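You operate a simulated robot arm through the tools that you are given. There is no shell and no other tool. Be economical: measure what you need, move in short steps, check, and stop when the job is done.

You run a simulated two-armed robot. Do the job below in one go: nothing can be reset, and whatever is moved stays where it is left.

JOB
Uncover the dough, smooth its ridges out and cover it again.
Fine: the dough board is held steady with the other hand while the smoother drags on it; the smoother goes back.

The check looks at the end state, three seconds after you hand in, the way a careful person would. Anything else that was tipped, shoved, dropped, spilled or broken makes it a failure. Lids that push on must go on centred and level and be pressed home; caps that screw on are set level and turned clockwise until they are tight.

ROBOT AND FRAMES
Two 7-joint arms with two-finger parallel grippers on one trunk, on a base that drives. Base frame: it is fixed to the floor where the robot stands at the start and does not move with it; the origin is under the middle of the robot, x ahead of it, y to its left, z up. Lengths are in mm, angles in rad, forces in N, time in s.
The left shoulder is at the start at [60, 143, 939], the right one opposite. With the tool pointing down near the work surface each hand reaches from about 320 to 740 mm from the robot's upright axis, wherever it stands, measured 20 degrees to its own side. Places, roughly: steel table [700, 200, 800]. Payload 1.57 kg a hand.
Tool frame (each hand has its own): the origin (TCP) lies between the finger pads and is the grasp point; the fingertips stand 30 mm ahead of it; z points along the fingers, y is the line along which they close. The gripper opens to 110 mm. The fingers are 24 mm wide and 12 mm thick; the gripper's body (48 by 112 mm) begins 78 mm behind the TCP.
Orientation is that of the tool frame in the base frame, as a unit quaternion [x, y, z, w]. With the fingers straight down and closing along the base's y, the tool's x points along the base's -x, its y along +y and its z along -z.

CONTROLS
- The arms move only by the tool drive_tool. It takes "left_rows", "right_rows" or both (then of equal length, played together; a hand with none holds still); each is text: rows parted by semicolons, each of 7 numbers parted by spaces: the turn, a rotation vector about the base's x, y, z in rad, then the shift along the base's x, y, z in mm, then the opening in per cent of the stroke, from 0 (shut) to 100 (fully open). In form: rx ry rz x y z fingers; .... A call has 1 to 10 rows; each row shifts and turns the commanded pose from where the row before left it. A row lasts 0.2 s, in which the tool goes at most 50 mm and 0.15 rad; a call with a longer step from one row to the next is refused whole, and so is a gripper value outside its range. Where a pose cannot be reached the arm comes as near as it can. A force on the tool above 90 N (or 10 N above the force at the start of the call, whichever is more), or a blocked arm, ends the call early, and 0.2 s more pass. The fingers move at their own pace (about 45 mm/s each) and stop on an object; they squeeze with about 34 N. The grip force told is the motor's: it shows also when the fingers shut on nothing. Time passes only in rows, and 0.2 s behind the last, so rows that do not move let the fingers close. It gives the time, the measured TCP pose, the force on the tool (base axes), the opening and the grip force at its end, in the units of the frame above (readings bear some noise).
- Cameras (640 x 400 px; columns grow to the right, rows downward): "scene" is now at [49.7, 5.2, 1550]; the picture's right is [0.07, -1.00, 0.00], its down [-0.74, -0.05, -0.67] and it looks along [0.67, 0.05, -0.74] (base axes); focal length 253 px, centre (320, 200). "left" rides on the left gripper at [70, -16, -141] in its tool frame; the picture's right is [0.23, 0.97, 0.00], its down [-0.86, 0.20, -0.48] and it looks along [-0.47, 0.11, 0.88] (tool axes); focal length 222 px, centre (320, 200). "right" rides on the right gripper at [70, 16, -141] in its tool frame; the picture's right is [-0.23, 0.97, 0.00], its down [-0.85, -0.20, -0.48] and it looks along [-0.47, -0.11, 0.88] (tool axes); focal length 222 px, centre (320, 200). There is no depth. A picture from a camera that has moved, and an enlarged one, comes with that camera's place and axes in the base frame and with its lens.
- capture(camera): a new picture of that camera. It takes no simulated time.
- raise_lower(by): slides the trunk up (or, below 0, down) by that many mm; the arms and the scene camera ride with it, the base frame stays. It gives what a move gives, with no picture.
- base_move(legs): drives the robot by 1 to 6 legs, each [ahead, left, turn to the left] in mm, mm and rad, along the robot's own axes; the way and the turn of a leg run together, so that a leg with both is an arc; at most 1500 mm and 3.142 rad a leg. The arms and the cameras ride along, it lands a little off, and it stops where it bumps. It gives what a move gives.
- turn_head(pan, tilt): turns the head with the scene camera to pan (to the left, within 1.501 rad either way) and tilt (down, from -0.506 to 1.204), counted from straight ahead of the robot. It gives what a move gives.
- zoom(camera, box): a new picture of the part [left, top, right, bottom] of that camera's present view, enlarged. It takes no simulated time.
- close_job(): hands the job in; it is judged then, once.

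Go step by step. Nothing tells you exact positions but the pictures and the camera data: compare them with the known pose of the tool, close in by small moves and look again before you grip or let go. The budget is 120 turns and 100 pictures, counting those below and the enlarged ones. Unless the task says otherwise, let go and move clear before handing in, and close with one line.

The tools are called after "Call:" as a command line: name --argument value ..., lists and objects as JSON in quotes. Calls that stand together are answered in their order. drive_tool: Moves the arms, as the interface text tells. Its arguments: {"type":"object","properties":{"left_rows":{"type":"string"},"right_rows":{"type":"string"}},"required":[]} The other tools are called the same way: raise_lower (by) slides the trunk up or down; base_move (legs) drives the base; turn_head (pan, tilt) turns the head that bears the scene camera; capture (camera) takes a picture; zoom (camera, box) takes an enlarged picture of a part of a camera's view; close_job () hands the job in.

At the start:

```text
clock: 0.0
left_tool_pos: [577.9, 222.3, 1069.3]
left_ee_rot: [0.0, 1.0, 0.001, -0.001]
left_ft_force: [0.3, -0.2, -0.2]
left_width: 109.9
left_grip_force: 0.1
right_tool_pos: [563.1, -279.8, 1068.9]
right_ee_rot: [-0.001, 1.0, -0.001, 0.0]
right_ft_force: [-0.3, 0.3, 0.7]
right_width: 110.1
right_grip_force: 0.0
trunk travel left (down, up): [-537.0, 53.0]
robot x, y, heading: [2.4, 0.9, 0.001]
head pan, tilt: [0.072, 0.834]
```

scene: 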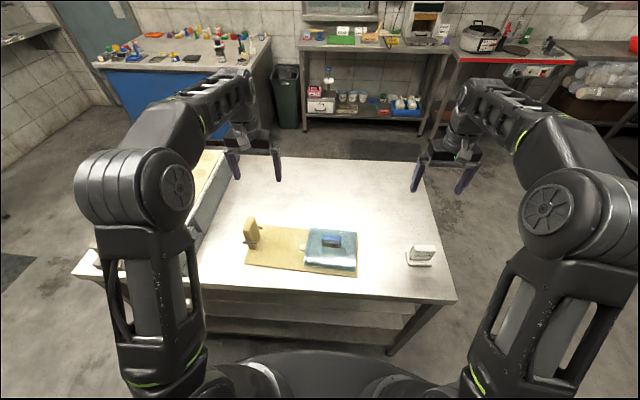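
right: 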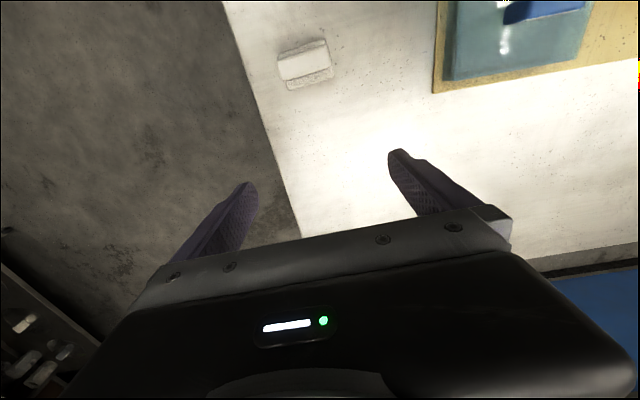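
left: 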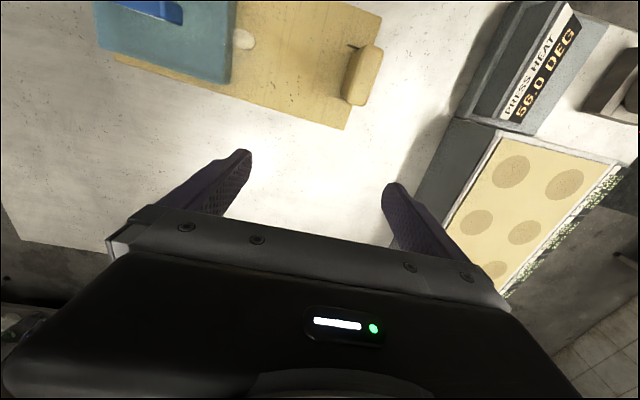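

I see a board with a blue cover (with handle) on the table, an upright handle on the board's left end, and a white smoother-like tool to the right. I'll zoom in first.

Call:
zoom --camera "scene" --box '[220, 200, 460, 300]'

Call:
zoom --camera "left" --box '[80, 0, 400, 140]'

Call:
zoom --camera "right" --box '[230, 0, 640, 200]'

```text
2.67 times, centred on (340, 250) of scene
camera zoom: at [49.7, 5.2, 1550.0], right [0.07, -1.0, 0.0], down [-0.74, -0.05, -0.67], along [0.67, 0.05, -0.74], focal length 675 px, centre (267, 67)
```

zoom: 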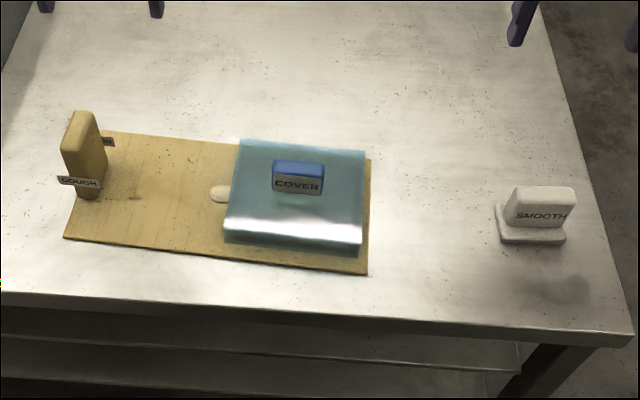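

```text
2.00 times, centred on (240, 70) of left
camera zoom: at [508.7, 206.2, 1210.8], right [-0.23, 0.97, 0.0], down [0.86, 0.2, 0.48], along [0.47, 0.11, -0.88], focal length 444 px, centre (480, 460)
```

zoom: 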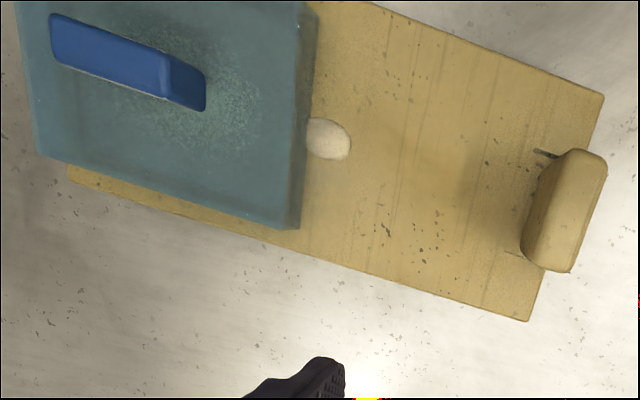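

```text
1.56 times, centred on (435, 100) of right
camera zoom: at [492.3, -260.6, 1210.4], right [0.23, 0.97, 0.0], down [0.85, -0.2, 0.48], along [0.47, -0.11, -0.88], focal length 347 px, centre (140, 356)
```

zoom: 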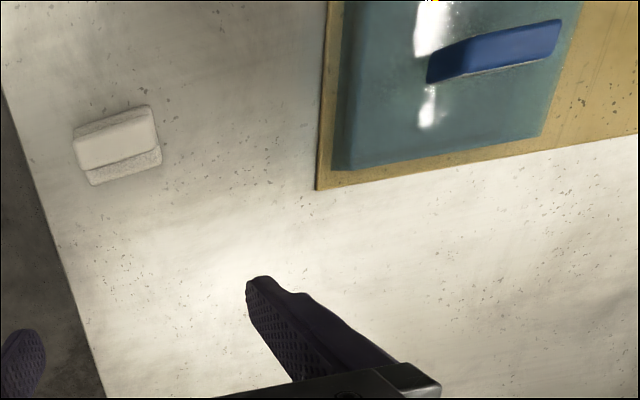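

The board is turned about -0.055 rad, with the cover handle near (482, 0, 905), the smoother near (472, -280), and the board's handle near (490, 255). I'll turn the right hand so its fingers close along x and check the view.

Call:
drive_tool --right_rows "0 0 0.15 0 0 0 100; 0 0 0.15 0 0 0 100; 0 0 0.15 0 0 0 100; 0 0 0.15 0 0 0 100; 0 0 0.15 0 0 0 100; 0 0 0.15 0 0 0 100; 0 0 0.15 0 0 0 100; 0 0 0.15 0 0 0 100; 0 0 0.15 0 0 0 100; 0 0 0.15 0 0 0 100"

```text
clock: 2.2
left_tool_pos: [578.0, 222.3, 1068.9]
left_ee_rot: [0.0, 1.0, 0.0, 0.001]
left_ft_force: [-0.6, -0.1, -0.7]
left_width: 110.2
left_grip_force: 0.0
right_tool_pos: [561.9, -278.5, 1069.7]
right_ee_rot: [-0.683, 0.73, 0.001, 0.001]
right_ft_force: [0.5, 0.7, 0.7]
right_width: 109.9
right_grip_force: 0.1
trunk travel left (down, up): [-537.0, 53.0]
robot x, y, heading: [5.0, -2.5, 0.001]
head pan, tilt: [0.072, 0.834]
```

The turn worked. I'll bring the right hand over the cover handle at a safe height.

Call:
drive_tool --right_rows "0 0 0.016 -15 -45 0 100; 0 0 0 -15 45 0 100; 0 0 0 -15 45 0 100; 0 0 0 -15 45 0 100; 0 0 0 -10 45 0 100; 0 0 0 -10 45 0 100; 0 0 0 0 45 0 100; 0 0 0 0 45 0 100; 0 0 0 0 30 0 100"

Call:
capture --camera "right"

Call:
capture --camera "scene"

```text
clock: 4.2
left_tool_pos: [577.3, 223.9, 1070.0]
left_ee_rot: [0.0, 1.0, 0.0, 0.0]
left_ft_force: [-0.3, 0.3, -0.7]
left_width: 110.2
left_grip_force: 0.0
right_tool_pos: [481.5, 20.7, 1070.1]
right_ee_rot: [-0.687, 0.726, 0.0, 0.0]
right_ft_force: [0.4, 0.8, 0.5]
right_width: 109.8
right_grip_force: 0.1
trunk travel left (down, up): [-537.0, 53.0]
robot x, y, heading: [0.3, -2.9, -0.002]
head pan, tilt: [0.072, 0.834]
```

```text
93 pictures are left
camera right: at [461.5, -46.2, 1209.7], right [-0.96, 0.28, 0.0], down [0.25, 0.84, 0.48], along [0.13, 0.46, -0.88], focal length 222 px, centre (320, 200)
```

right: 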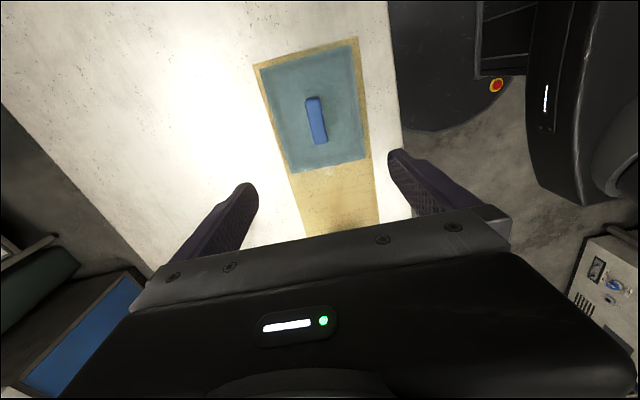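

```text
92 pictures are left
camera scene: at [49.9, 5.7, 1549.9], right [0.07, -1.0, 0.0], down [-0.74, -0.05, -0.67], along [0.67, 0.05, -0.74], focal length 253 px, centre (320, 200)
```

scene: 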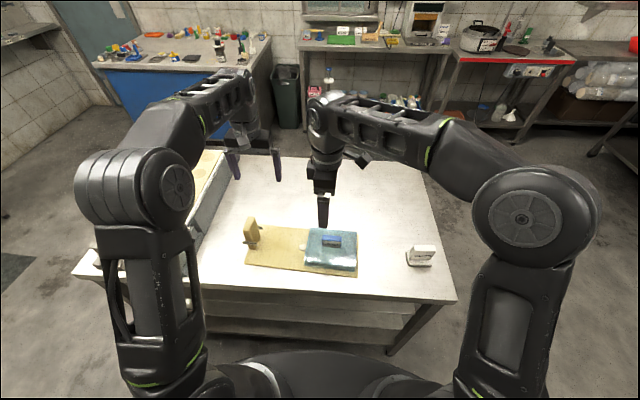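

Call:
zoom --camera "right" --box '[240, 30, 400, 210]'

```text
2.22 times, centred on (320, 120) of right
camera zoom: at [461.5, -46.2, 1209.7], right [-0.96, 0.28, 0.0], down [0.25, 0.84, 0.48], along [0.13, 0.46, -0.88], focal length 494 px, centre (320, 378)
```

zoom: 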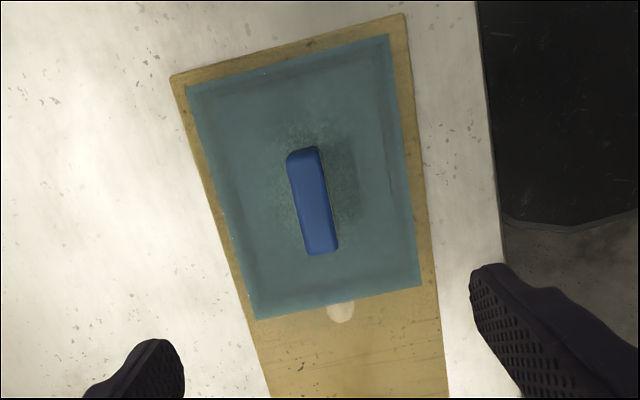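

Call:
drive_tool --right_rows "0 0 0 -4 -10 -40 100; 0 0 0 0 -12 -40 100; 0 0 0 0 0 -40 60; 0 0 0 0 0 0 60; 0 0 0 0 0 0 60"

Call:
zoom --camera "scene" --box '[280, 190, 380, 290]'

Call:
zoom --camera "right" --box '[220, 30, 440, 210]'

Call:
capture --camera "left"

```text
clock: 5.4
left_tool_pos: [579.0, 223.1, 1069.0]
left_ee_rot: [0.0, 1.0, 0.0, 0.0]
left_ft_force: [0.5, 0.2, 0.4]
left_width: 109.9
left_grip_force: 0.0
right_tool_pos: [478.9, -0.4, 949.1]
right_ee_rot: [-0.687, 0.727, 0.0, 0.001]
right_ft_force: [0.1, 0.4, 1.0]
right_width: 65.9
right_grip_force: 0.1
trunk travel left (down, up): [-537.0, 53.0]
robot x, y, heading: [3.0, 0.9, -0.0]
head pan, tilt: [0.072, 0.834]
```

```text
4.00 times, centred on (330, 240) of scene
camera zoom: at [49.9, 5.3, 1549.9], right [0.07, -1.0, 0.0], down [-0.74, -0.05, -0.67], along [0.67, 0.05, -0.74], focal length 1013 px, centre (280, 40)
```

zoom: 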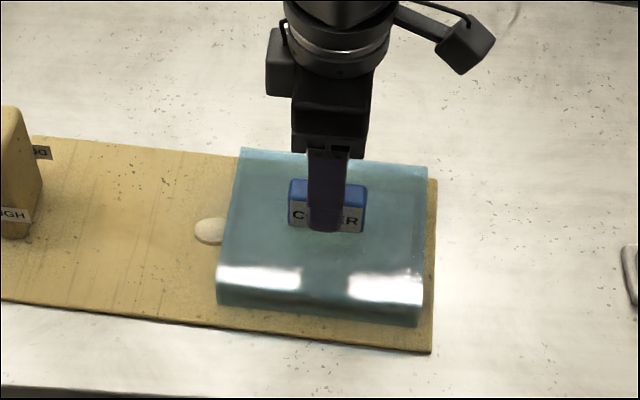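

```text
2.22 times, centred on (330, 120) of right
camera zoom: at [458.6, -67.6, 1090.5], right [-0.96, 0.28, 0.0], down [0.25, 0.84, 0.48], along [0.13, 0.46, -0.88], focal length 494 px, centre (298, 378)
```

zoom: 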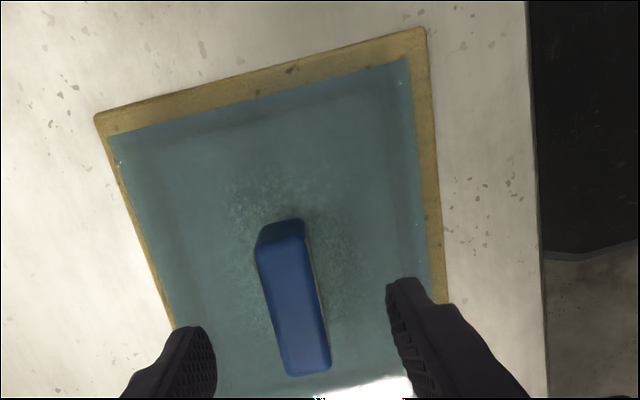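

```text
88 pictures are left
camera left: at [508.9, 206.3, 1210.7], right [-0.23, 0.97, 0.0], down [0.86, 0.2, 0.48], along [0.47, 0.11, -0.88], focal length 222 px, centre (320, 200)
```

left: 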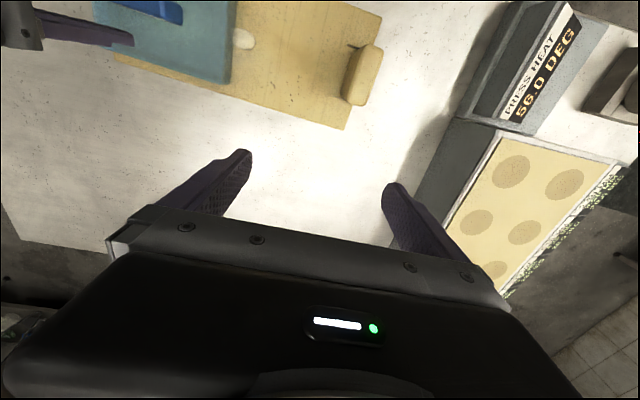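

Call:
drive_tool --right_rows "0 0 0 0 0 -15 60; 0 0 0 0 0 -15 60; 0 0 0 0 0 -10 60; 0 0 0 0 0 0 60"

Call:
zoom --camera "right" --box '[200, 60, 440, 260]'

Call:
zoom --camera "left" --box '[0, 0, 240, 130]'

Call:
zoom --camera "scene" --box '[280, 190, 380, 290]'

```text
clock: 6.4
left_tool_pos: [578.3, 222.5, 1069.4]
left_ee_rot: [0.0, 1.0, 0.0, 0.0]
left_ft_force: [-0.9, -0.2, -0.4]
left_width: 110.1
left_grip_force: 0.1
right_tool_pos: [479.5, -0.7, 910.7]
right_ee_rot: [-0.687, 0.727, 0.0, 0.001]
right_ft_force: [0.3, 0.4, 0.9]
right_width: 66.0
right_grip_force: 0.1
trunk travel left (down, up): [-537.0, 53.0]
robot x, y, heading: [3.6, 1.1, 0.007]
head pan, tilt: [0.072, 0.834]
```

```text
2.00 times, centred on (320, 160) of right
camera zoom: at [458.2, -67.7, 1050.6], right [-0.96, 0.28, 0.0], down [0.25, 0.84, 0.48], along [0.13, 0.46, -0.88], focal length 444 px, centre (320, 280)
```

zoom: 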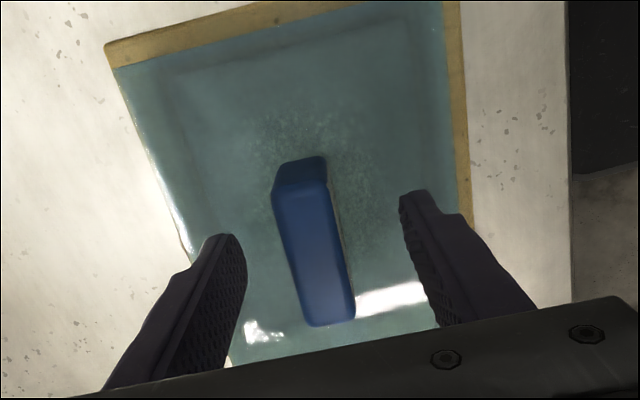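

```text
2.67 times, centred on (120, 65) of left
camera zoom: at [508.6, 206.2, 1210.8], right [-0.23, 0.97, 0.0], down [0.85, 0.2, 0.48], along [0.47, 0.11, -0.88], focal length 592 px, centre (853, 560)
```

zoom: 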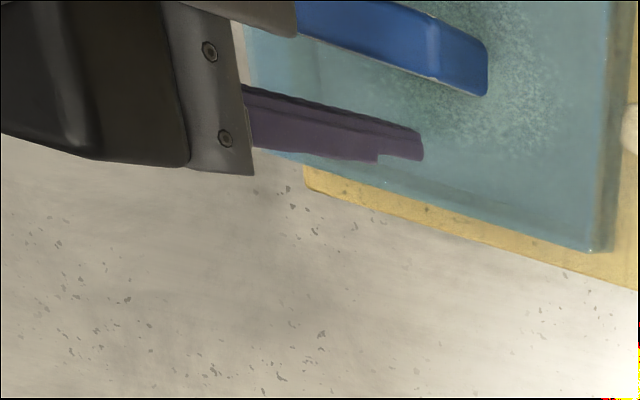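

```text
4.00 times, centred on (330, 240) of scene
camera zoom: at [49.6, 5.2, 1550.0], right [0.07, -1.0, 0.0], down [-0.74, -0.05, -0.67], along [0.67, 0.05, -0.74], focal length 1013 px, centre (280, 40)
```

zoom: 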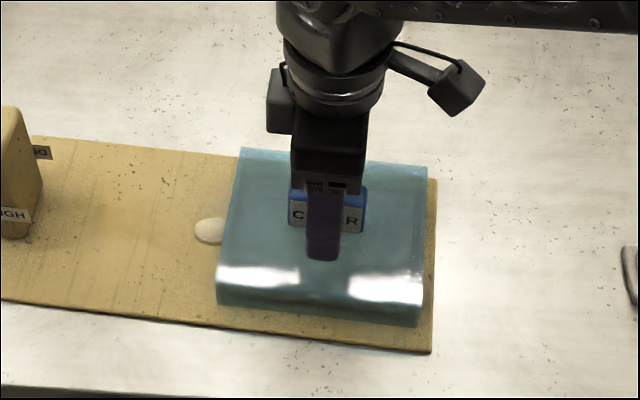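

Call:
drive_tool --right_rows "0 0 -0.02 0 -1 -5 60; 0 0 0 0 0 0 0; 0 0 0 0 0 0 0; 0 0 0 0 0 0 0; 0 0 0 0 0 0 0; 0 0 0 0 0 0 0"

Call:
zoom --camera "right" --box '[200, 60, 440, 260]'

```text
clock: 7.8
left_tool_pos: [578.6, 223.0, 1069.9]
left_ee_rot: [0.0, 1.0, 0.0, 0.001]
left_ft_force: [0.3, -0.6, 0.7]
left_width: 110.2
left_grip_force: 0.0
right_tool_pos: [478.8, -1.5, 905.3]
right_ee_rot: [-0.68, 0.733, 0.0, 0.0]
right_ft_force: [-0.5, 1.1, 0.4]
right_width: 21.3
right_grip_force: 34.5
trunk travel left (down, up): [-537.0, 53.0]
robot x, y, heading: [0.9, 2.5, -0.002]
head pan, tilt: [0.072, 0.834]
```

```text
2.00 times, centred on (320, 160) of right
camera zoom: at [456.7, -68.1, 1045.5], right [-0.95, 0.3, 0.0], down [0.26, 0.84, 0.48], along [0.14, 0.46, -0.88], focal length 444 px, centre (320, 280)
```

zoom: 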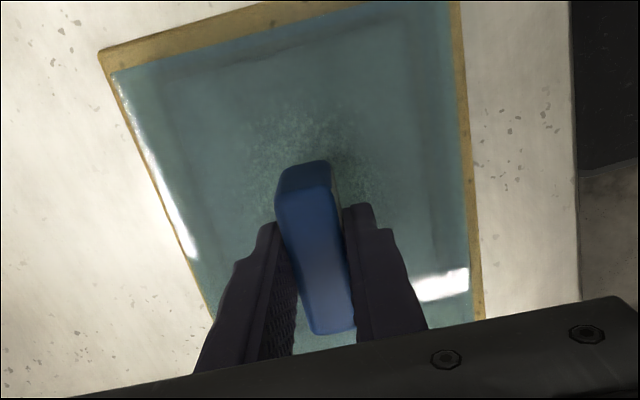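

Gripped at 21 mm. I'll note this pose (478.8, -1.5, 905.3) for the return, then lift straight up.

Call:
drive_tool --right_rows "0 0 0 0 0 5 0; 0 0 0 0 0 10 0; 0 0 0 0 0 20 0; 0 0 0 0 0 30 0; 0 0 0 0 0 30 0; 0 0 0 0 0 25 0; 0 0 0 0 0 0 0"

Call:
capture --camera "scene"

Call:
zoom --camera "scene" --box '[240, 190, 380, 290]'

```text
clock: 9.4
left_tool_pos: [577.1, 224.2, 1069.3]
left_ee_rot: [0.0, 1.0, 0.0, 0.001]
left_ft_force: [0.2, 0.4, -0.6]
left_width: 110.0
left_grip_force: 0.1
right_tool_pos: [478.7, -0.8, 1024.8]
right_ee_rot: [-0.68, 0.733, 0.001, -0.001]
right_ft_force: [1.1, -0.5, -0.8]
right_width: 0.0
right_grip_force: 21.0
trunk travel left (down, up): [-537.0, 53.0]
robot x, y, heading: [-0.2, -2.1, -0.001]
head pan, tilt: [0.072, 0.834]
```

```text
83 pictures are left
camera scene: at [49.8, 5.3, 1549.9], right [0.07, -1.0, 0.0], down [-0.74, -0.05, -0.67], along [0.67, 0.05, -0.74], focal length 253 px, centre (320, 200)
```

scene: 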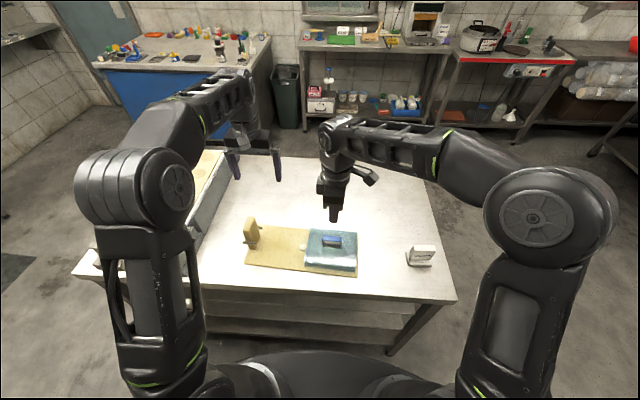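

```text
4.00 times, centred on (310, 240) of scene
camera zoom: at [49.8, 5.3, 1549.9], right [0.07, -1.0, 0.0], down [-0.74, -0.05, -0.67], along [0.67, 0.05, -0.74], focal length 1013 px, centre (360, 40)
```

zoom: 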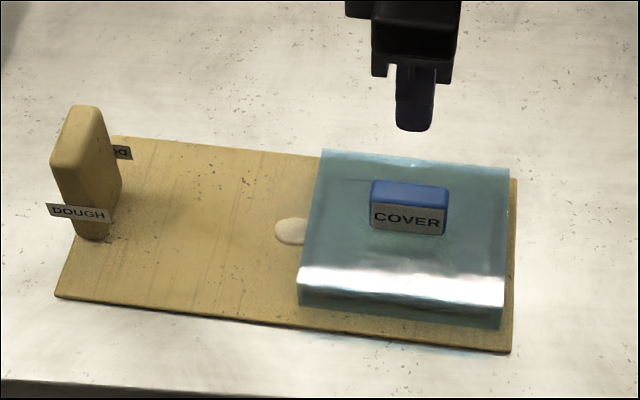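

The handle slipped out of the grip, so I held it too shallow. I'll go back down with open fingers, deeper and in small steps, watching the force.

Call:
drive_tool --right_rows "0 0 0 0 0 -30 50; 0 0 0 0 0 -35 50; 0 0 0 0 0 -35 50; 0 0 0 0 0 -20 50; 0 0 0 0 0 -5 50; 0 0 0 0 0 0 50"

Call:
zoom --camera "left" --box '[0, 0, 240, 130]'

Call:
drive_tool --right_rows "0 0 0 0 0 -2 50; 0 0 0 0 0 -2 50; 0 0 0 0 0 0 50"

```text
clock: 10.8
left_tool_pos: [578.7, 222.4, 1069.0]
left_ee_rot: [0.0, 1.0, 0.0, 0.0]
left_ft_force: [-0.3, 0.4, 0.0]
left_width: 110.2
left_grip_force: 0.0
right_tool_pos: [477.9, -1.2, 900.3]
right_ee_rot: [-0.68, 0.733, 0.0, 0.0]
right_ft_force: [-0.3, 0.7, 0.6]
right_width: 55.1
right_grip_force: 0.2
trunk travel left (down, up): [-537.0, 53.0]
robot x, y, heading: [-5.9, 1.8, -0.001]
head pan, tilt: [0.072, 0.834]
```

```text
2.67 times, centred on (120, 65) of left
camera zoom: at [508.7, 206.3, 1210.8], right [-0.23, 0.97, 0.0], down [0.86, 0.2, 0.48], along [0.47, 0.11, -0.88], focal length 592 px, centre (853, 560)
```

zoom: 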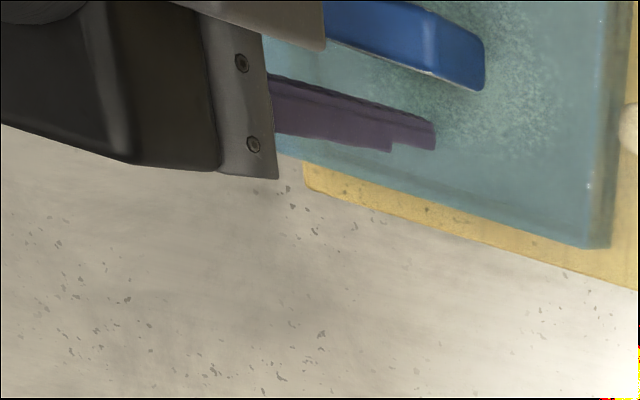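

```text
clock: 11.6
left_tool_pos: [578.6, 222.4, 1069.6]
left_ee_rot: [0.0, 1.0, 0.0, 0.0]
left_ft_force: [0.2, -1.0, 0.3]
left_width: 110.0
left_grip_force: 0.0
right_tool_pos: [478.4, -1.4, 895.1]
right_ee_rot: [-0.68, 0.733, 0.0, 0.0]
right_ft_force: [-0.3, 0.4, 0.0]
right_width: 55.1
right_grip_force: 0.1
trunk travel left (down, up): [-537.0, 53.0]
robot x, y, heading: [2.9, -3.2, -0.001]
head pan, tilt: [0.072, 0.834]
```

Call:
drive_tool --right_rows "0 0 0 0 0 -2 50; 0 0 0 0 0 -2 50; 0 0 0 0 0 0 50"

Call:
drive_tool --right_rows "0 0 0 0 0 -2 50; 0 0 0 0 0 -1 50; 0 0 0 0 0 0 50"

Call:
zoom --camera "scene" --box '[280, 190, 380, 290]'

```text
clock: 12.4
left_tool_pos: [577.9, 223.1, 1071.5]
left_ee_rot: [0.0, 1.0, 0.0, 0.001]
left_ft_force: [-0.3, 0.3, -0.1]
left_width: 110.0
left_grip_force: 0.1
right_tool_pos: [479.4, -2.2, 893.4]
right_ee_rot: [-0.68, 0.733, 0.0, 0.001]
right_ft_force: [-0.9, -2.7, 22.1]
right_width: 55.6
right_grip_force: 0.1
trunk travel left (down, up): [-537.0, 53.0]
robot x, y, heading: [-1.0, -1.9, -0.0]
head pan, tilt: [0.072, 0.834]
```

```text
clock: 13.2
left_tool_pos: [575.3, 223.7, 1072.9]
left_ee_rot: [0.0, 1.0, 0.0, 0.002]
left_ft_force: [-0.7, -0.3, 0.1]
left_width: 110.0
left_grip_force: 0.0
right_tool_pos: [477.9, -0.9, 893.6]
right_ee_rot: [-0.681, 0.732, -0.002, 0.005]
right_ft_force: [-0.4, -6.2, 60.0]
right_width: 54.5
right_grip_force: 0.1
trunk travel left (down, up): [-537.0, 53.0]
robot x, y, heading: [-1.2, -0.2, -0.002]
head pan, tilt: [0.072, 0.834]
```

```text
4.00 times, centred on (330, 240) of scene
camera zoom: at [45.2, 4.4, 1550.6], right [0.07, -1.0, 0.0], down [-0.74, -0.05, -0.67], along [0.67, 0.05, -0.74], focal length 1013 px, centre (280, 40)
```

zoom: 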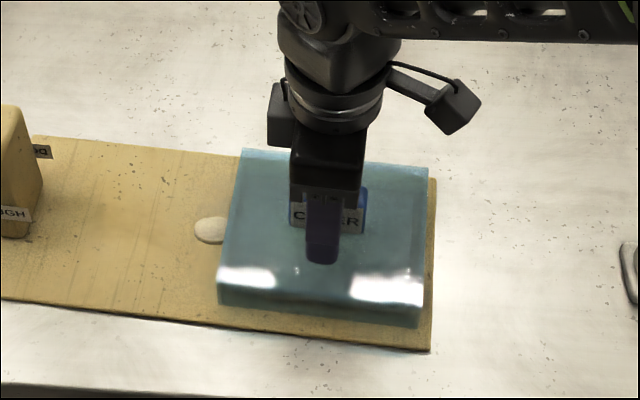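

Contact with the cover top came at TCP z of about 893. I'll ease up to about 895 and grip firmly.

Call:
drive_tool --right_rows "0 0 0 0 0 4 50; 0 0 0 0 0 4 50; 0 0 0 0 0 0 0; 0 0 0 0 0 0 0; 0 0 0 0 0 0 0; 0 0 0 0 0 0 0; 0 0 0 0 0 0 0; 0 0 0 0 0 0 0"

Call:
drive_tool --right_rows "0 0 0 0 0 3 0; 0 0 0 0 0 3 0; 0 0 0 0 0 3 0; 0 0 0 0 0 0 0"

Call:
zoom --camera "scene" --box '[280, 190, 380, 290]'

```text
clock: 15.0
left_tool_pos: [577.7, 222.7, 1069.1]
left_ee_rot: [0.0, 1.0, 0.0, 0.0]
left_ft_force: [0.2, 1.1, 0.3]
left_width: 110.0
left_grip_force: 0.0
right_tool_pos: [478.5, -2.0, 896.8]
right_ee_rot: [-0.68, 0.733, -0.001, 0.0]
right_ft_force: [0.7, 0.5, -1.4]
right_width: 21.4
right_grip_force: 34.4
trunk travel left (down, up): [-537.0, 53.0]
robot x, y, heading: [-0.5, 3.6, 0.002]
head pan, tilt: [0.072, 0.834]
```

```text
clock: 16.0
left_tool_pos: [577.6, 222.7, 1069.4]
left_ee_rot: [-0.001, 1.0, 0.0, 0.0]
left_ft_force: [-0.3, -0.2, -0.3]
left_width: 110.1
left_grip_force: 0.1
right_tool_pos: [478.7, -1.1, 906.9]
right_ee_rot: [-0.68, 0.733, 0.0, 0.001]
right_ft_force: [-0.3, 0.7, -1.3]
right_width: 21.5
right_grip_force: 33.9
trunk travel left (down, up): [-537.0, 53.0]
robot x, y, heading: [-0.3, -1.8, -0.006]
head pan, tilt: [0.072, 0.834]
```

```text
4.00 times, centred on (330, 240) of scene
camera zoom: at [49.8, 5.2, 1549.9], right [0.07, -1.0, 0.0], down [-0.74, -0.05, -0.67], along [0.67, 0.05, -0.74], focal length 1013 px, centre (280, 40)
```

zoom: 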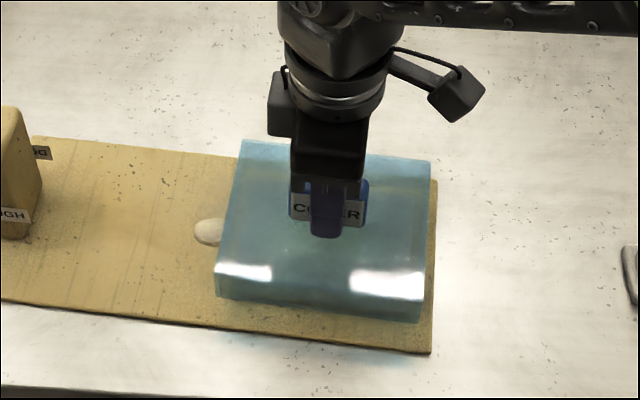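

The cover is rising with the hand this time. I'll go on lifting gently.

Call:
drive_tool --right_rows "0 0 0 0 0 5 0; 0 0 0 0 0 10 0; 0 0 0 0 0 15 0; 0 0 0 0 0 20 0; 0 0 0 0 0 20 0; 0 0 0 0 0 15 0; 0 0 0 0 0 10 0; 0 0 0 0 0 0 0"

Call:
capture --camera "scene"

Call:
capture --camera "left"

Call:
capture --camera "right"

```text
clock: 17.8
left_tool_pos: [578.9, 222.9, 1069.1]
left_ee_rot: [0.0, 1.0, 0.001, 0.0]
left_ft_force: [0.3, 0.2, -0.2]
left_width: 109.9
left_grip_force: 0.1
right_tool_pos: [478.3, -0.9, 1001.6]
right_ee_rot: [-0.68, 0.733, 0.001, 0.0]
right_ft_force: [1.0, 0.7, -1.8]
right_width: 21.6
right_grip_force: 34.0
trunk travel left (down, up): [-537.0, 53.0]
robot x, y, heading: [3.5, 2.6, -0.0]
head pan, tilt: [0.072, 0.834]
```

```text
78 pictures are left
camera scene: at [49.8, 5.2, 1549.9], right [0.07, -1.0, 0.0], down [-0.74, -0.05, -0.67], along [0.67, 0.05, -0.74], focal length 253 px, centre (320, 200)
```

scene: 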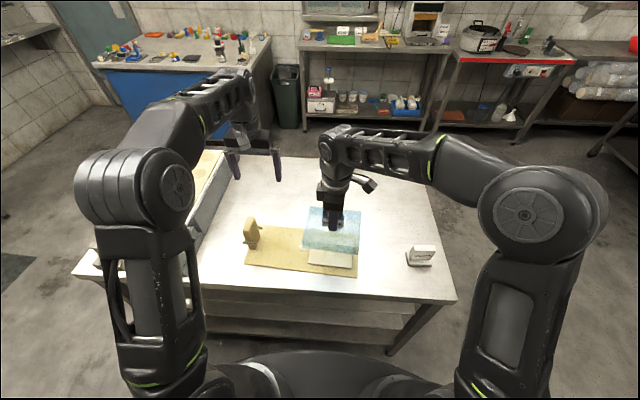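

```text
77 pictures are left
camera left: at [508.8, 206.3, 1210.7], right [-0.23, 0.97, 0.0], down [0.86, 0.2, 0.48], along [0.47, 0.11, -0.88], focal length 222 px, centre (320, 200)
```

left: 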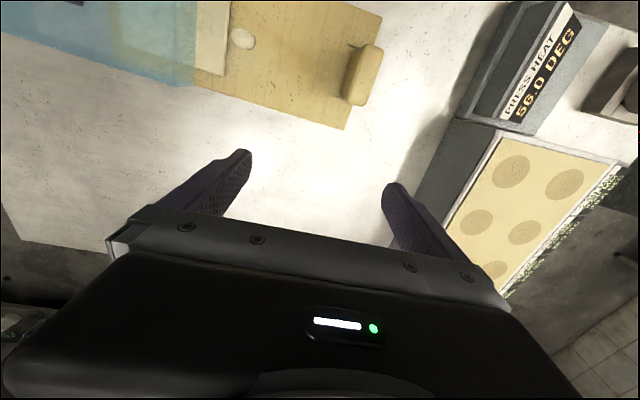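

```text
76 pictures are left
camera right: at [457.0, -68.1, 1142.0], right [-0.95, 0.3, 0.0], down [0.26, 0.84, 0.48], along [0.14, 0.46, -0.88], focal length 222 px, centre (320, 200)
```

right: 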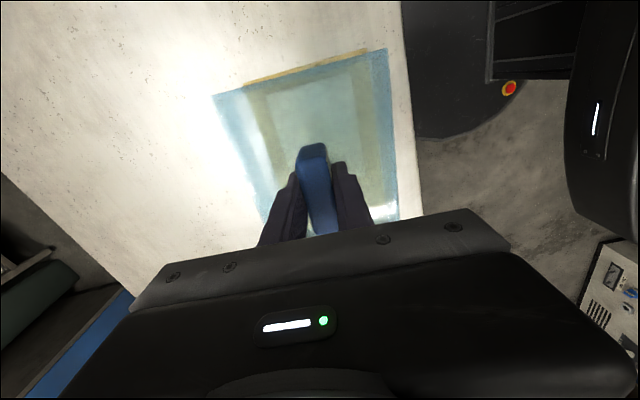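

The cover is off and the dough is visible. I'll park the cover on clear table behind and to the right, near (660, -160).

Call:
drive_tool --right_rows "0 0 0 15 -15 0 0; 0 0 0 30 -25 0 0; 0 0 0 30 -25 0 0; 0 0 0 30 -25 0 0; 0 0 0 30 -25 0 0; 0 0 0 30 -25 0 0; 0 0 0 17 -20 0 0; 0 0 0 0 0 0 0"

Call:
drive_tool --right_rows "0 0 0 0 0 -30 0; 0 0 0 0 0 -30 0; 0 0 0 0 0 -25 0; 0 0 0 0 0 -15 0; 0 0 0 0 0 -6 0; 0 0 0 0 0 0 0"

Call:
capture --camera "scene"

Call:
zoom --camera "scene" --box '[240, 190, 440, 290]'

```text
clock: 19.6
left_tool_pos: [578.5, 222.5, 1069.0]
left_ee_rot: [0.0, 1.0, 0.0, 0.0]
left_ft_force: [0.6, 0.3, -0.4]
left_width: 109.7
left_grip_force: 0.1
right_tool_pos: [651.2, -148.7, 1001.3]
right_ee_rot: [-0.68, 0.733, 0.001, 0.0]
right_ft_force: [0.4, 0.0, -1.7]
right_width: 21.5
right_grip_force: 34.0
right hand out of reach, approached as far as the arm can: row 7
trunk travel left (down, up): [-537.0, 53.0]
robot x, y, heading: [0.8, -1.0, 0.002]
head pan, tilt: [0.072, 0.834]
```

```text
clock: 21.0
left_tool_pos: [578.4, 223.0, 1069.9]
left_ee_rot: [-0.001, 1.0, 0.0, 0.0]
left_ft_force: [0.0, -0.1, 0.0]
left_width: 110.1
left_grip_force: 0.0
right_tool_pos: [650.2, -149.6, 893.6]
right_ee_rot: [-0.68, 0.733, 0.001, 0.0]
right_ft_force: [-0.3, 0.1, -2.3]
right_width: 21.6
right_grip_force: 34.2
trunk travel left (down, up): [-537.0, 53.0]
robot x, y, heading: [-4.1, 0.7, 0.001]
head pan, tilt: [0.072, 0.834]
```

```text
75 pictures are left
camera scene: at [49.8, 5.2, 1549.9], right [0.07, -1.0, 0.0], down [-0.74, -0.05, -0.67], along [0.67, 0.05, -0.74], focal length 253 px, centre (320, 200)
```

scene: 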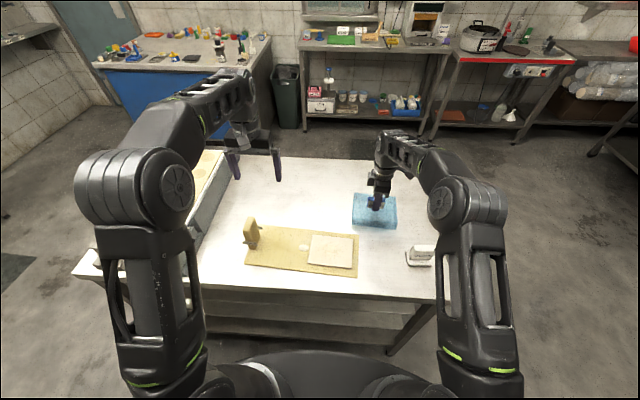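

```text
3.20 times, centred on (340, 240) of scene
camera zoom: at [49.8, 5.2, 1549.9], right [0.07, -1.0, 0.0], down [-0.74, -0.05, -0.67], along [0.67, 0.05, -0.74], focal length 810 px, centre (256, 72)
```

zoom: 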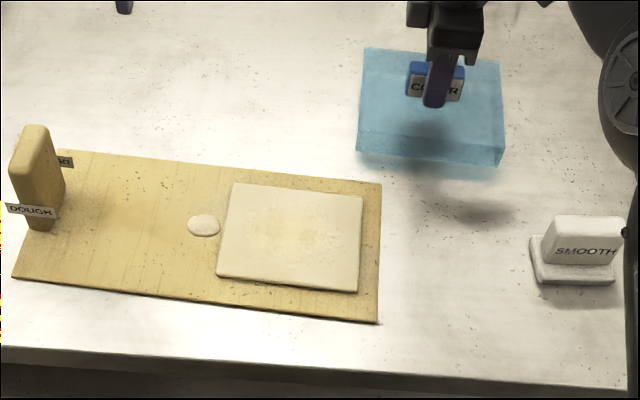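

Call:
drive_tool --right_rows "0 0 0 0 0 -3 0; 0 0 0 0 0 -3 0; 0 0 0 0 0 -2 0; 0 0 0 0 0 0 0"

Call:
drive_tool --right_rows "0 0 0 0 0 -2 0; 0 0 0 0 0 -2 0; 0 0 0 0 0 0 0"

Call:
zoom --camera "scene" --box '[330, 180, 430, 240]'

```text
clock: 22.0
left_tool_pos: [577.5, 223.3, 1070.3]
left_ee_rot: [0.001, 1.0, 0.0, 0.0]
left_ft_force: [-0.2, 0.5, 0.0]
left_width: 110.0
left_grip_force: 0.0
right_tool_pos: [650.3, -148.6, 888.3]
right_ee_rot: [-0.68, 0.733, -0.002, 0.001]
right_ft_force: [1.8, -0.8, 10.5]
right_width: 21.5
right_grip_force: 33.9
trunk travel left (down, up): [-537.0, 53.0]
robot x, y, heading: [0.2, 0.6, -0.002]
head pan, tilt: [0.072, 0.834]
```

```text
clock: 22.8
left_tool_pos: [576.1, 223.9, 1070.5]
left_ee_rot: [0.0, 1.0, 0.0, 0.001]
left_ft_force: [0.1, 0.4, -0.5]
left_width: 110.1
left_grip_force: 0.1
right_tool_pos: [649.2, -148.9, 887.3]
right_ee_rot: [-0.68, 0.733, -0.001, 0.004]
right_ft_force: [5.6, -3.3, 38.5]
right_width: 21.6
right_grip_force: 33.9
trunk travel left (down, up): [-537.0, 53.0]
robot x, y, heading: [0.9, 3.8, 0.003]
head pan, tilt: [0.072, 0.834]
```

```text
6.40 times, centred on (380, 210) of scene
camera zoom: at [46.6, 5.7, 1550.4], right [0.07, -1.0, 0.0], down [-0.74, -0.05, -0.67], along [0.67, 0.05, -0.74], focal length 1620 px, centre (-64, 136)
```

zoom: 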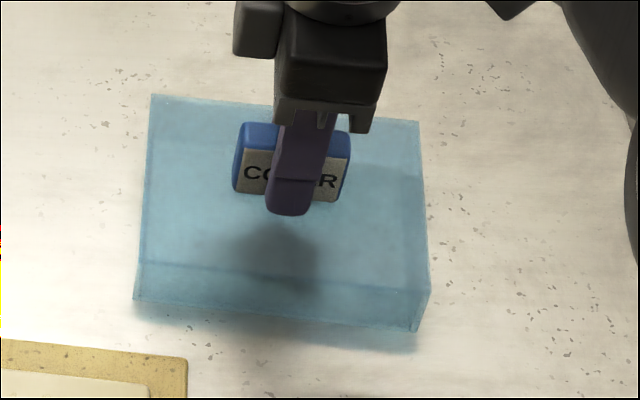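

The cover rests on the table (TCP z about 888). I'll relax the push, open and rise.

Call:
drive_tool --right_rows "0 0 0 0 0 4 0; 0 0 0 0 0 2 0; 0 0 0 0 0 0 50; 0 0 0 0 0 0 50; 0 0 0 0 0 0 50; 0 0 0 0 0 20 50; 0 0 0 0 0 45 50; 0 0 0 0 0 45 50; 0 0 0 0 0 0 50"

Call:
capture --camera "scene"

Call:
zoom --camera "scene" --box '[290, 225, 370, 285]'

Call:
zoom --camera "left" --box '[80, 0, 400, 140]'

```text
clock: 24.8
left_tool_pos: [579.1, 222.9, 1070.5]
left_ee_rot: [0.0, 1.0, 0.0, 0.0]
left_ft_force: [-0.4, -0.2, -0.1]
left_width: 109.9
left_grip_force: 0.1
right_tool_pos: [648.6, -150.3, 999.4]
right_ee_rot: [-0.681, 0.732, 0.001, 0.001]
right_ft_force: [-0.3, -0.4, 0.5]
right_width: 54.8
right_grip_force: 0.1
trunk travel left (down, up): [-537.0, 53.0]
robot x, y, heading: [1.4, 3.2, -0.003]
head pan, tilt: [0.072, 0.834]
```

```text
72 pictures are left
camera scene: at [50.1, 4.7, 1549.9], right [0.07, -1.0, 0.0], down [-0.74, -0.05, -0.67], along [0.67, 0.05, -0.74], focal length 253 px, centre (320, 200)
```

scene: 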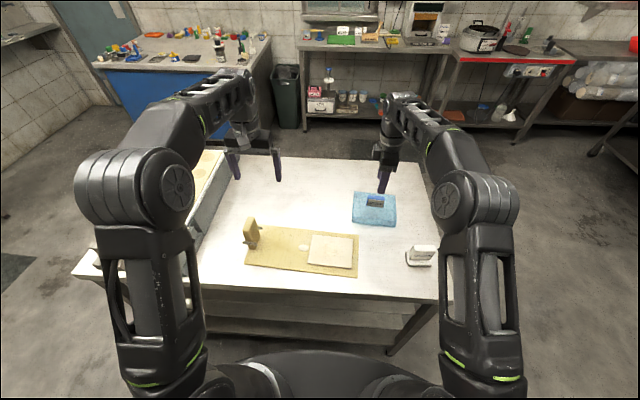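

```text
6.67 times, centred on (330, 255) of scene
camera zoom: at [50.1, 4.7, 1549.9], right [0.07, -1.0, 0.0], down [-0.74, -0.05, -0.67], along [0.67, 0.05, -0.74], focal length 1688 px, centre (253, -167)
```

zoom: 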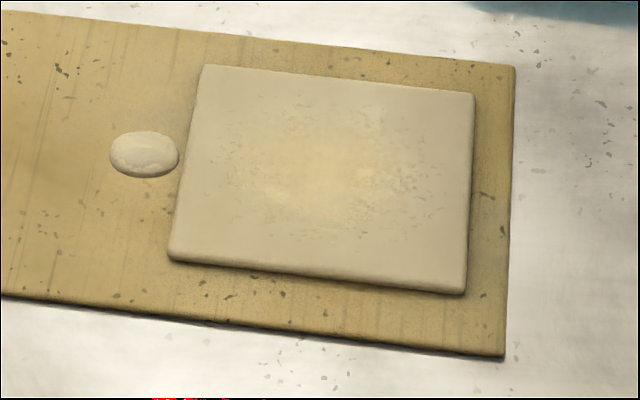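

```text
2.00 times, centred on (240, 70) of left
camera zoom: at [509.1, 205.8, 1210.7], right [-0.23, 0.97, 0.0], down [0.86, 0.2, 0.48], along [0.47, 0.11, -0.88], focal length 444 px, centre (480, 460)
```

zoom: 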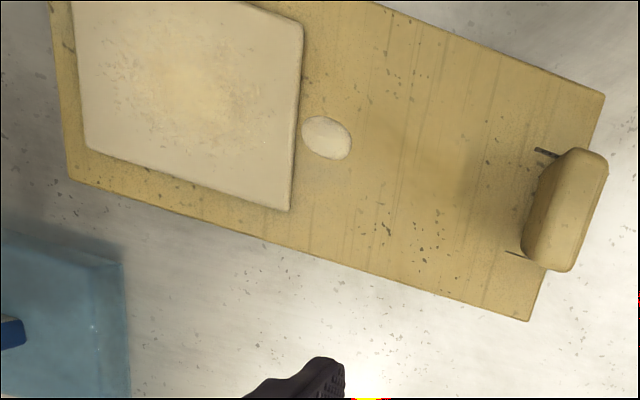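

The dough slab is exposed, but ridges are hard to see. I'll bring the right hand camera near it for a closer look.

Call:
drive_tool --right_rows "0 0 0 -30 10 0 50; 0 0 0 -40 20 0 50; 0 0 0 -40 20 0 50; 0 0 0 -40 20 0 50; 0 0 0 -30 10 0 100; 0 0 0 0 0 0 100"

Call:
zoom --camera "right" --box '[200, 0, 440, 150]'

Call:
capture --camera "right"

```text
clock: 26.2
left_tool_pos: [578.5, 222.6, 1068.6]
left_ee_rot: [0.001, 1.0, 0.0, 0.0]
left_ft_force: [0.2, -0.3, -0.2]
left_width: 110.1
left_grip_force: 0.0
right_tool_pos: [470.5, -68.9, 1000.4]
right_ee_rot: [-0.681, 0.733, 0.0, 0.0]
right_ft_force: [-1.1, -0.7, 0.6]
right_width: 107.1
right_grip_force: 0.0
trunk travel left (down, up): [-537.0, 53.0]
robot x, y, heading: [-0.2, -0.5, 0.001]
head pan, tilt: [0.072, 0.834]
```

```text
2.67 times, centred on (320, 75) of right
camera zoom: at [447.4, -135.5, 1140.3], right [-0.95, 0.3, 0.0], down [0.26, 0.84, 0.48], along [0.14, 0.46, -0.88], focal length 592 px, centre (320, 533)
```

zoom: 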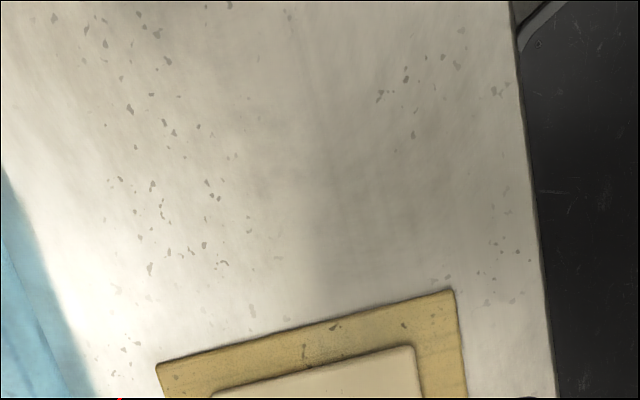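

```text
68 pictures are left
camera right: at [447.4, -135.5, 1140.3], right [-0.95, 0.3, 0.0], down [0.26, 0.84, 0.48], along [0.14, 0.46, -0.88], focal length 222 px, centre (320, 200)
```

right: 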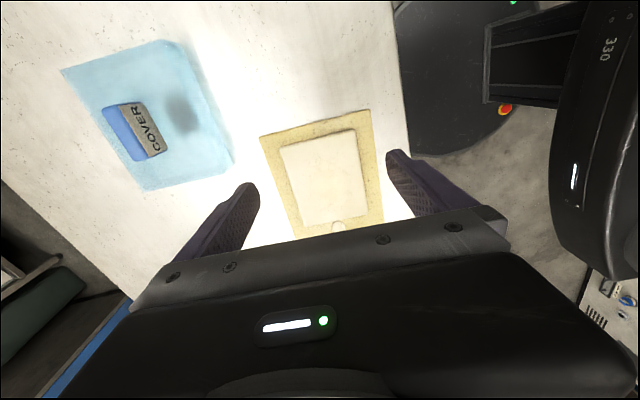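

Call:
zoom --camera "right" --box '[255, 100, 395, 240]'

```text
2.86 times, centred on (325, 170) of right
camera zoom: at [447.4, -135.5, 1140.3], right [-0.95, 0.3, 0.0], down [0.26, 0.84, 0.48], along [0.14, 0.46, -0.88], focal length 635 px, centre (306, 286)
```

zoom: 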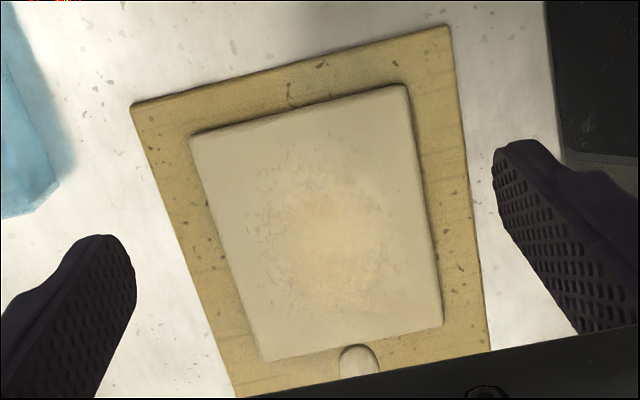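

The slab spans about x 420–528, y -68 to 68, with a rough patch in the middle. Next, the right hand goes above the smoother and the left hand above the board's handle.

Call:
drive_tool --right_rows "0 0 0 0 -35 0 100; 0 0 0 0 -40 0 100; 0 0 0 0 -40 0 100; 0 0 0 0 -40 0 100; 0 0 0 0 -40 0 100; 0 0 0 0 0 0 100" --left_rows "0 0 -0.055 -20 8 -10 100; 0 0 0 -20 8 -10 100; 0 0 0 -20 8 -10 100; 0 0 0 -20 8 -10 100; 0 0 0 -10 0 -10 100; 0 0 0 0 0 0 100"

Call:
capture --camera "right"

Call:
capture --camera "left"

Call:
capture --camera "scene"

```text
clock: 27.6
left_tool_pos: [486.2, 254.9, 1020.0]
left_ee_rot: [0.027, 1.0, 0.0, 0.0]
left_ft_force: [0.3, 0.3, 0.2]
left_width: 110.0
left_grip_force: 0.1
right_tool_pos: [468.4, -262.2, 998.1]
right_ee_rot: [-0.681, 0.733, 0.0, 0.001]
right_ft_force: [-0.1, 0.7, -0.4]
right_width: 110.0
right_grip_force: 0.0
trunk travel left (down, up): [-537.0, 53.0]
robot x, y, heading: [1.4, 1.9, 0.005]
head pan, tilt: [0.072, 0.834]
```

```text
66 pictures are left
camera right: at [447.5, -329.7, 1139.3], right [-0.95, 0.3, 0.0], down [0.26, 0.84, 0.48], along [0.14, 0.46, -0.88], focal length 222 px, centre (320, 200)
```

right: 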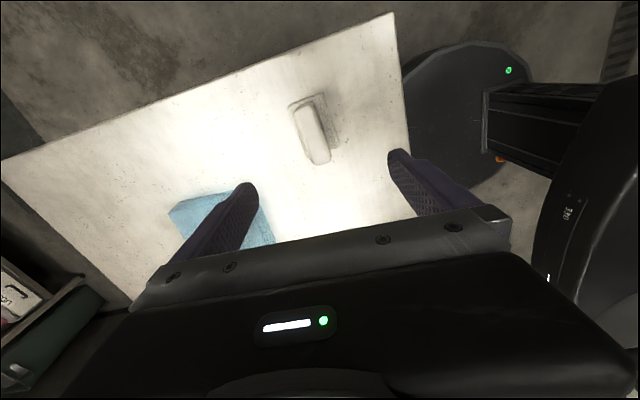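

```text
65 pictures are left
camera left: at [417.0, 242.5, 1160.5], right [-0.17, 0.98, 0.0], down [0.86, 0.15, 0.48], along [0.47, 0.08, -0.88], focal length 222 px, centre (320, 200)
```

left: 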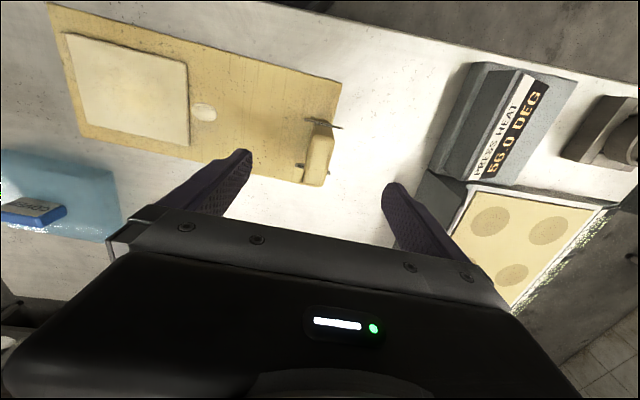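

```text
64 pictures are left
camera scene: at [49.7, 5.6, 1550.0], right [0.07, -1.0, 0.0], down [-0.74, -0.05, -0.67], along [0.67, 0.05, -0.74], focal length 253 px, centre (320, 200)
```

scene: 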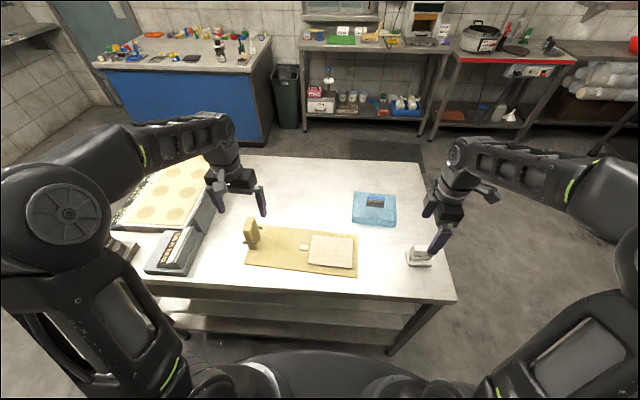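

Call:
zoom --camera "left" --box '[220, 60, 440, 220]'

Call:
zoom --camera "right" --box '[240, 60, 400, 200]'

Call:
zoom --camera "scene" --box '[390, 200, 470, 280]'

```text
2.50 times, centred on (330, 140) of left
camera zoom: at [417.0, 242.5, 1160.5], right [-0.17, 0.98, 0.0], down [0.86, 0.15, 0.48], along [0.47, 0.08, -0.88], focal length 555 px, centre (295, 350)
```

zoom: 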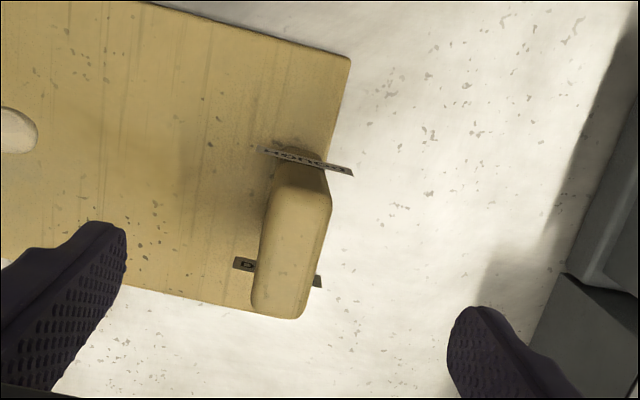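

```text
2.86 times, centred on (320, 130) of right
camera zoom: at [447.5, -329.7, 1139.3], right [-0.95, 0.3, 0.0], down [0.26, 0.84, 0.48], along [0.14, 0.46, -0.88], focal length 635 px, centre (320, 400)
```

zoom: 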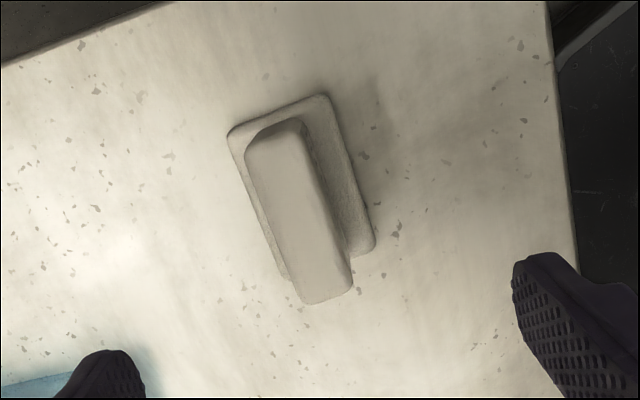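

```text
5.00 times, centred on (430, 240) of scene
camera zoom: at [49.7, 5.6, 1550.0], right [0.07, -1.0, 0.0], down [-0.74, -0.05, -0.67], along [0.67, 0.05, -0.74], focal length 1266 px, centre (-230, 0)
```

zoom: 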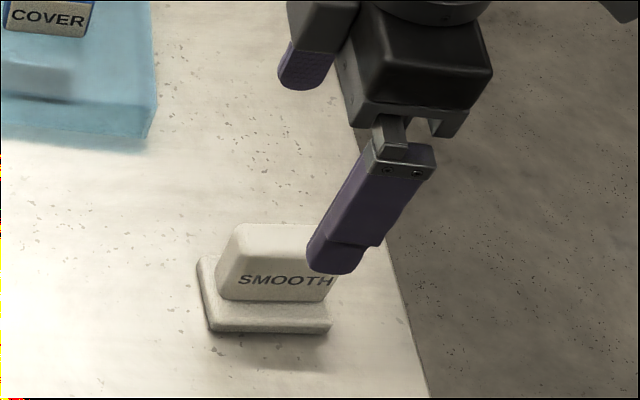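

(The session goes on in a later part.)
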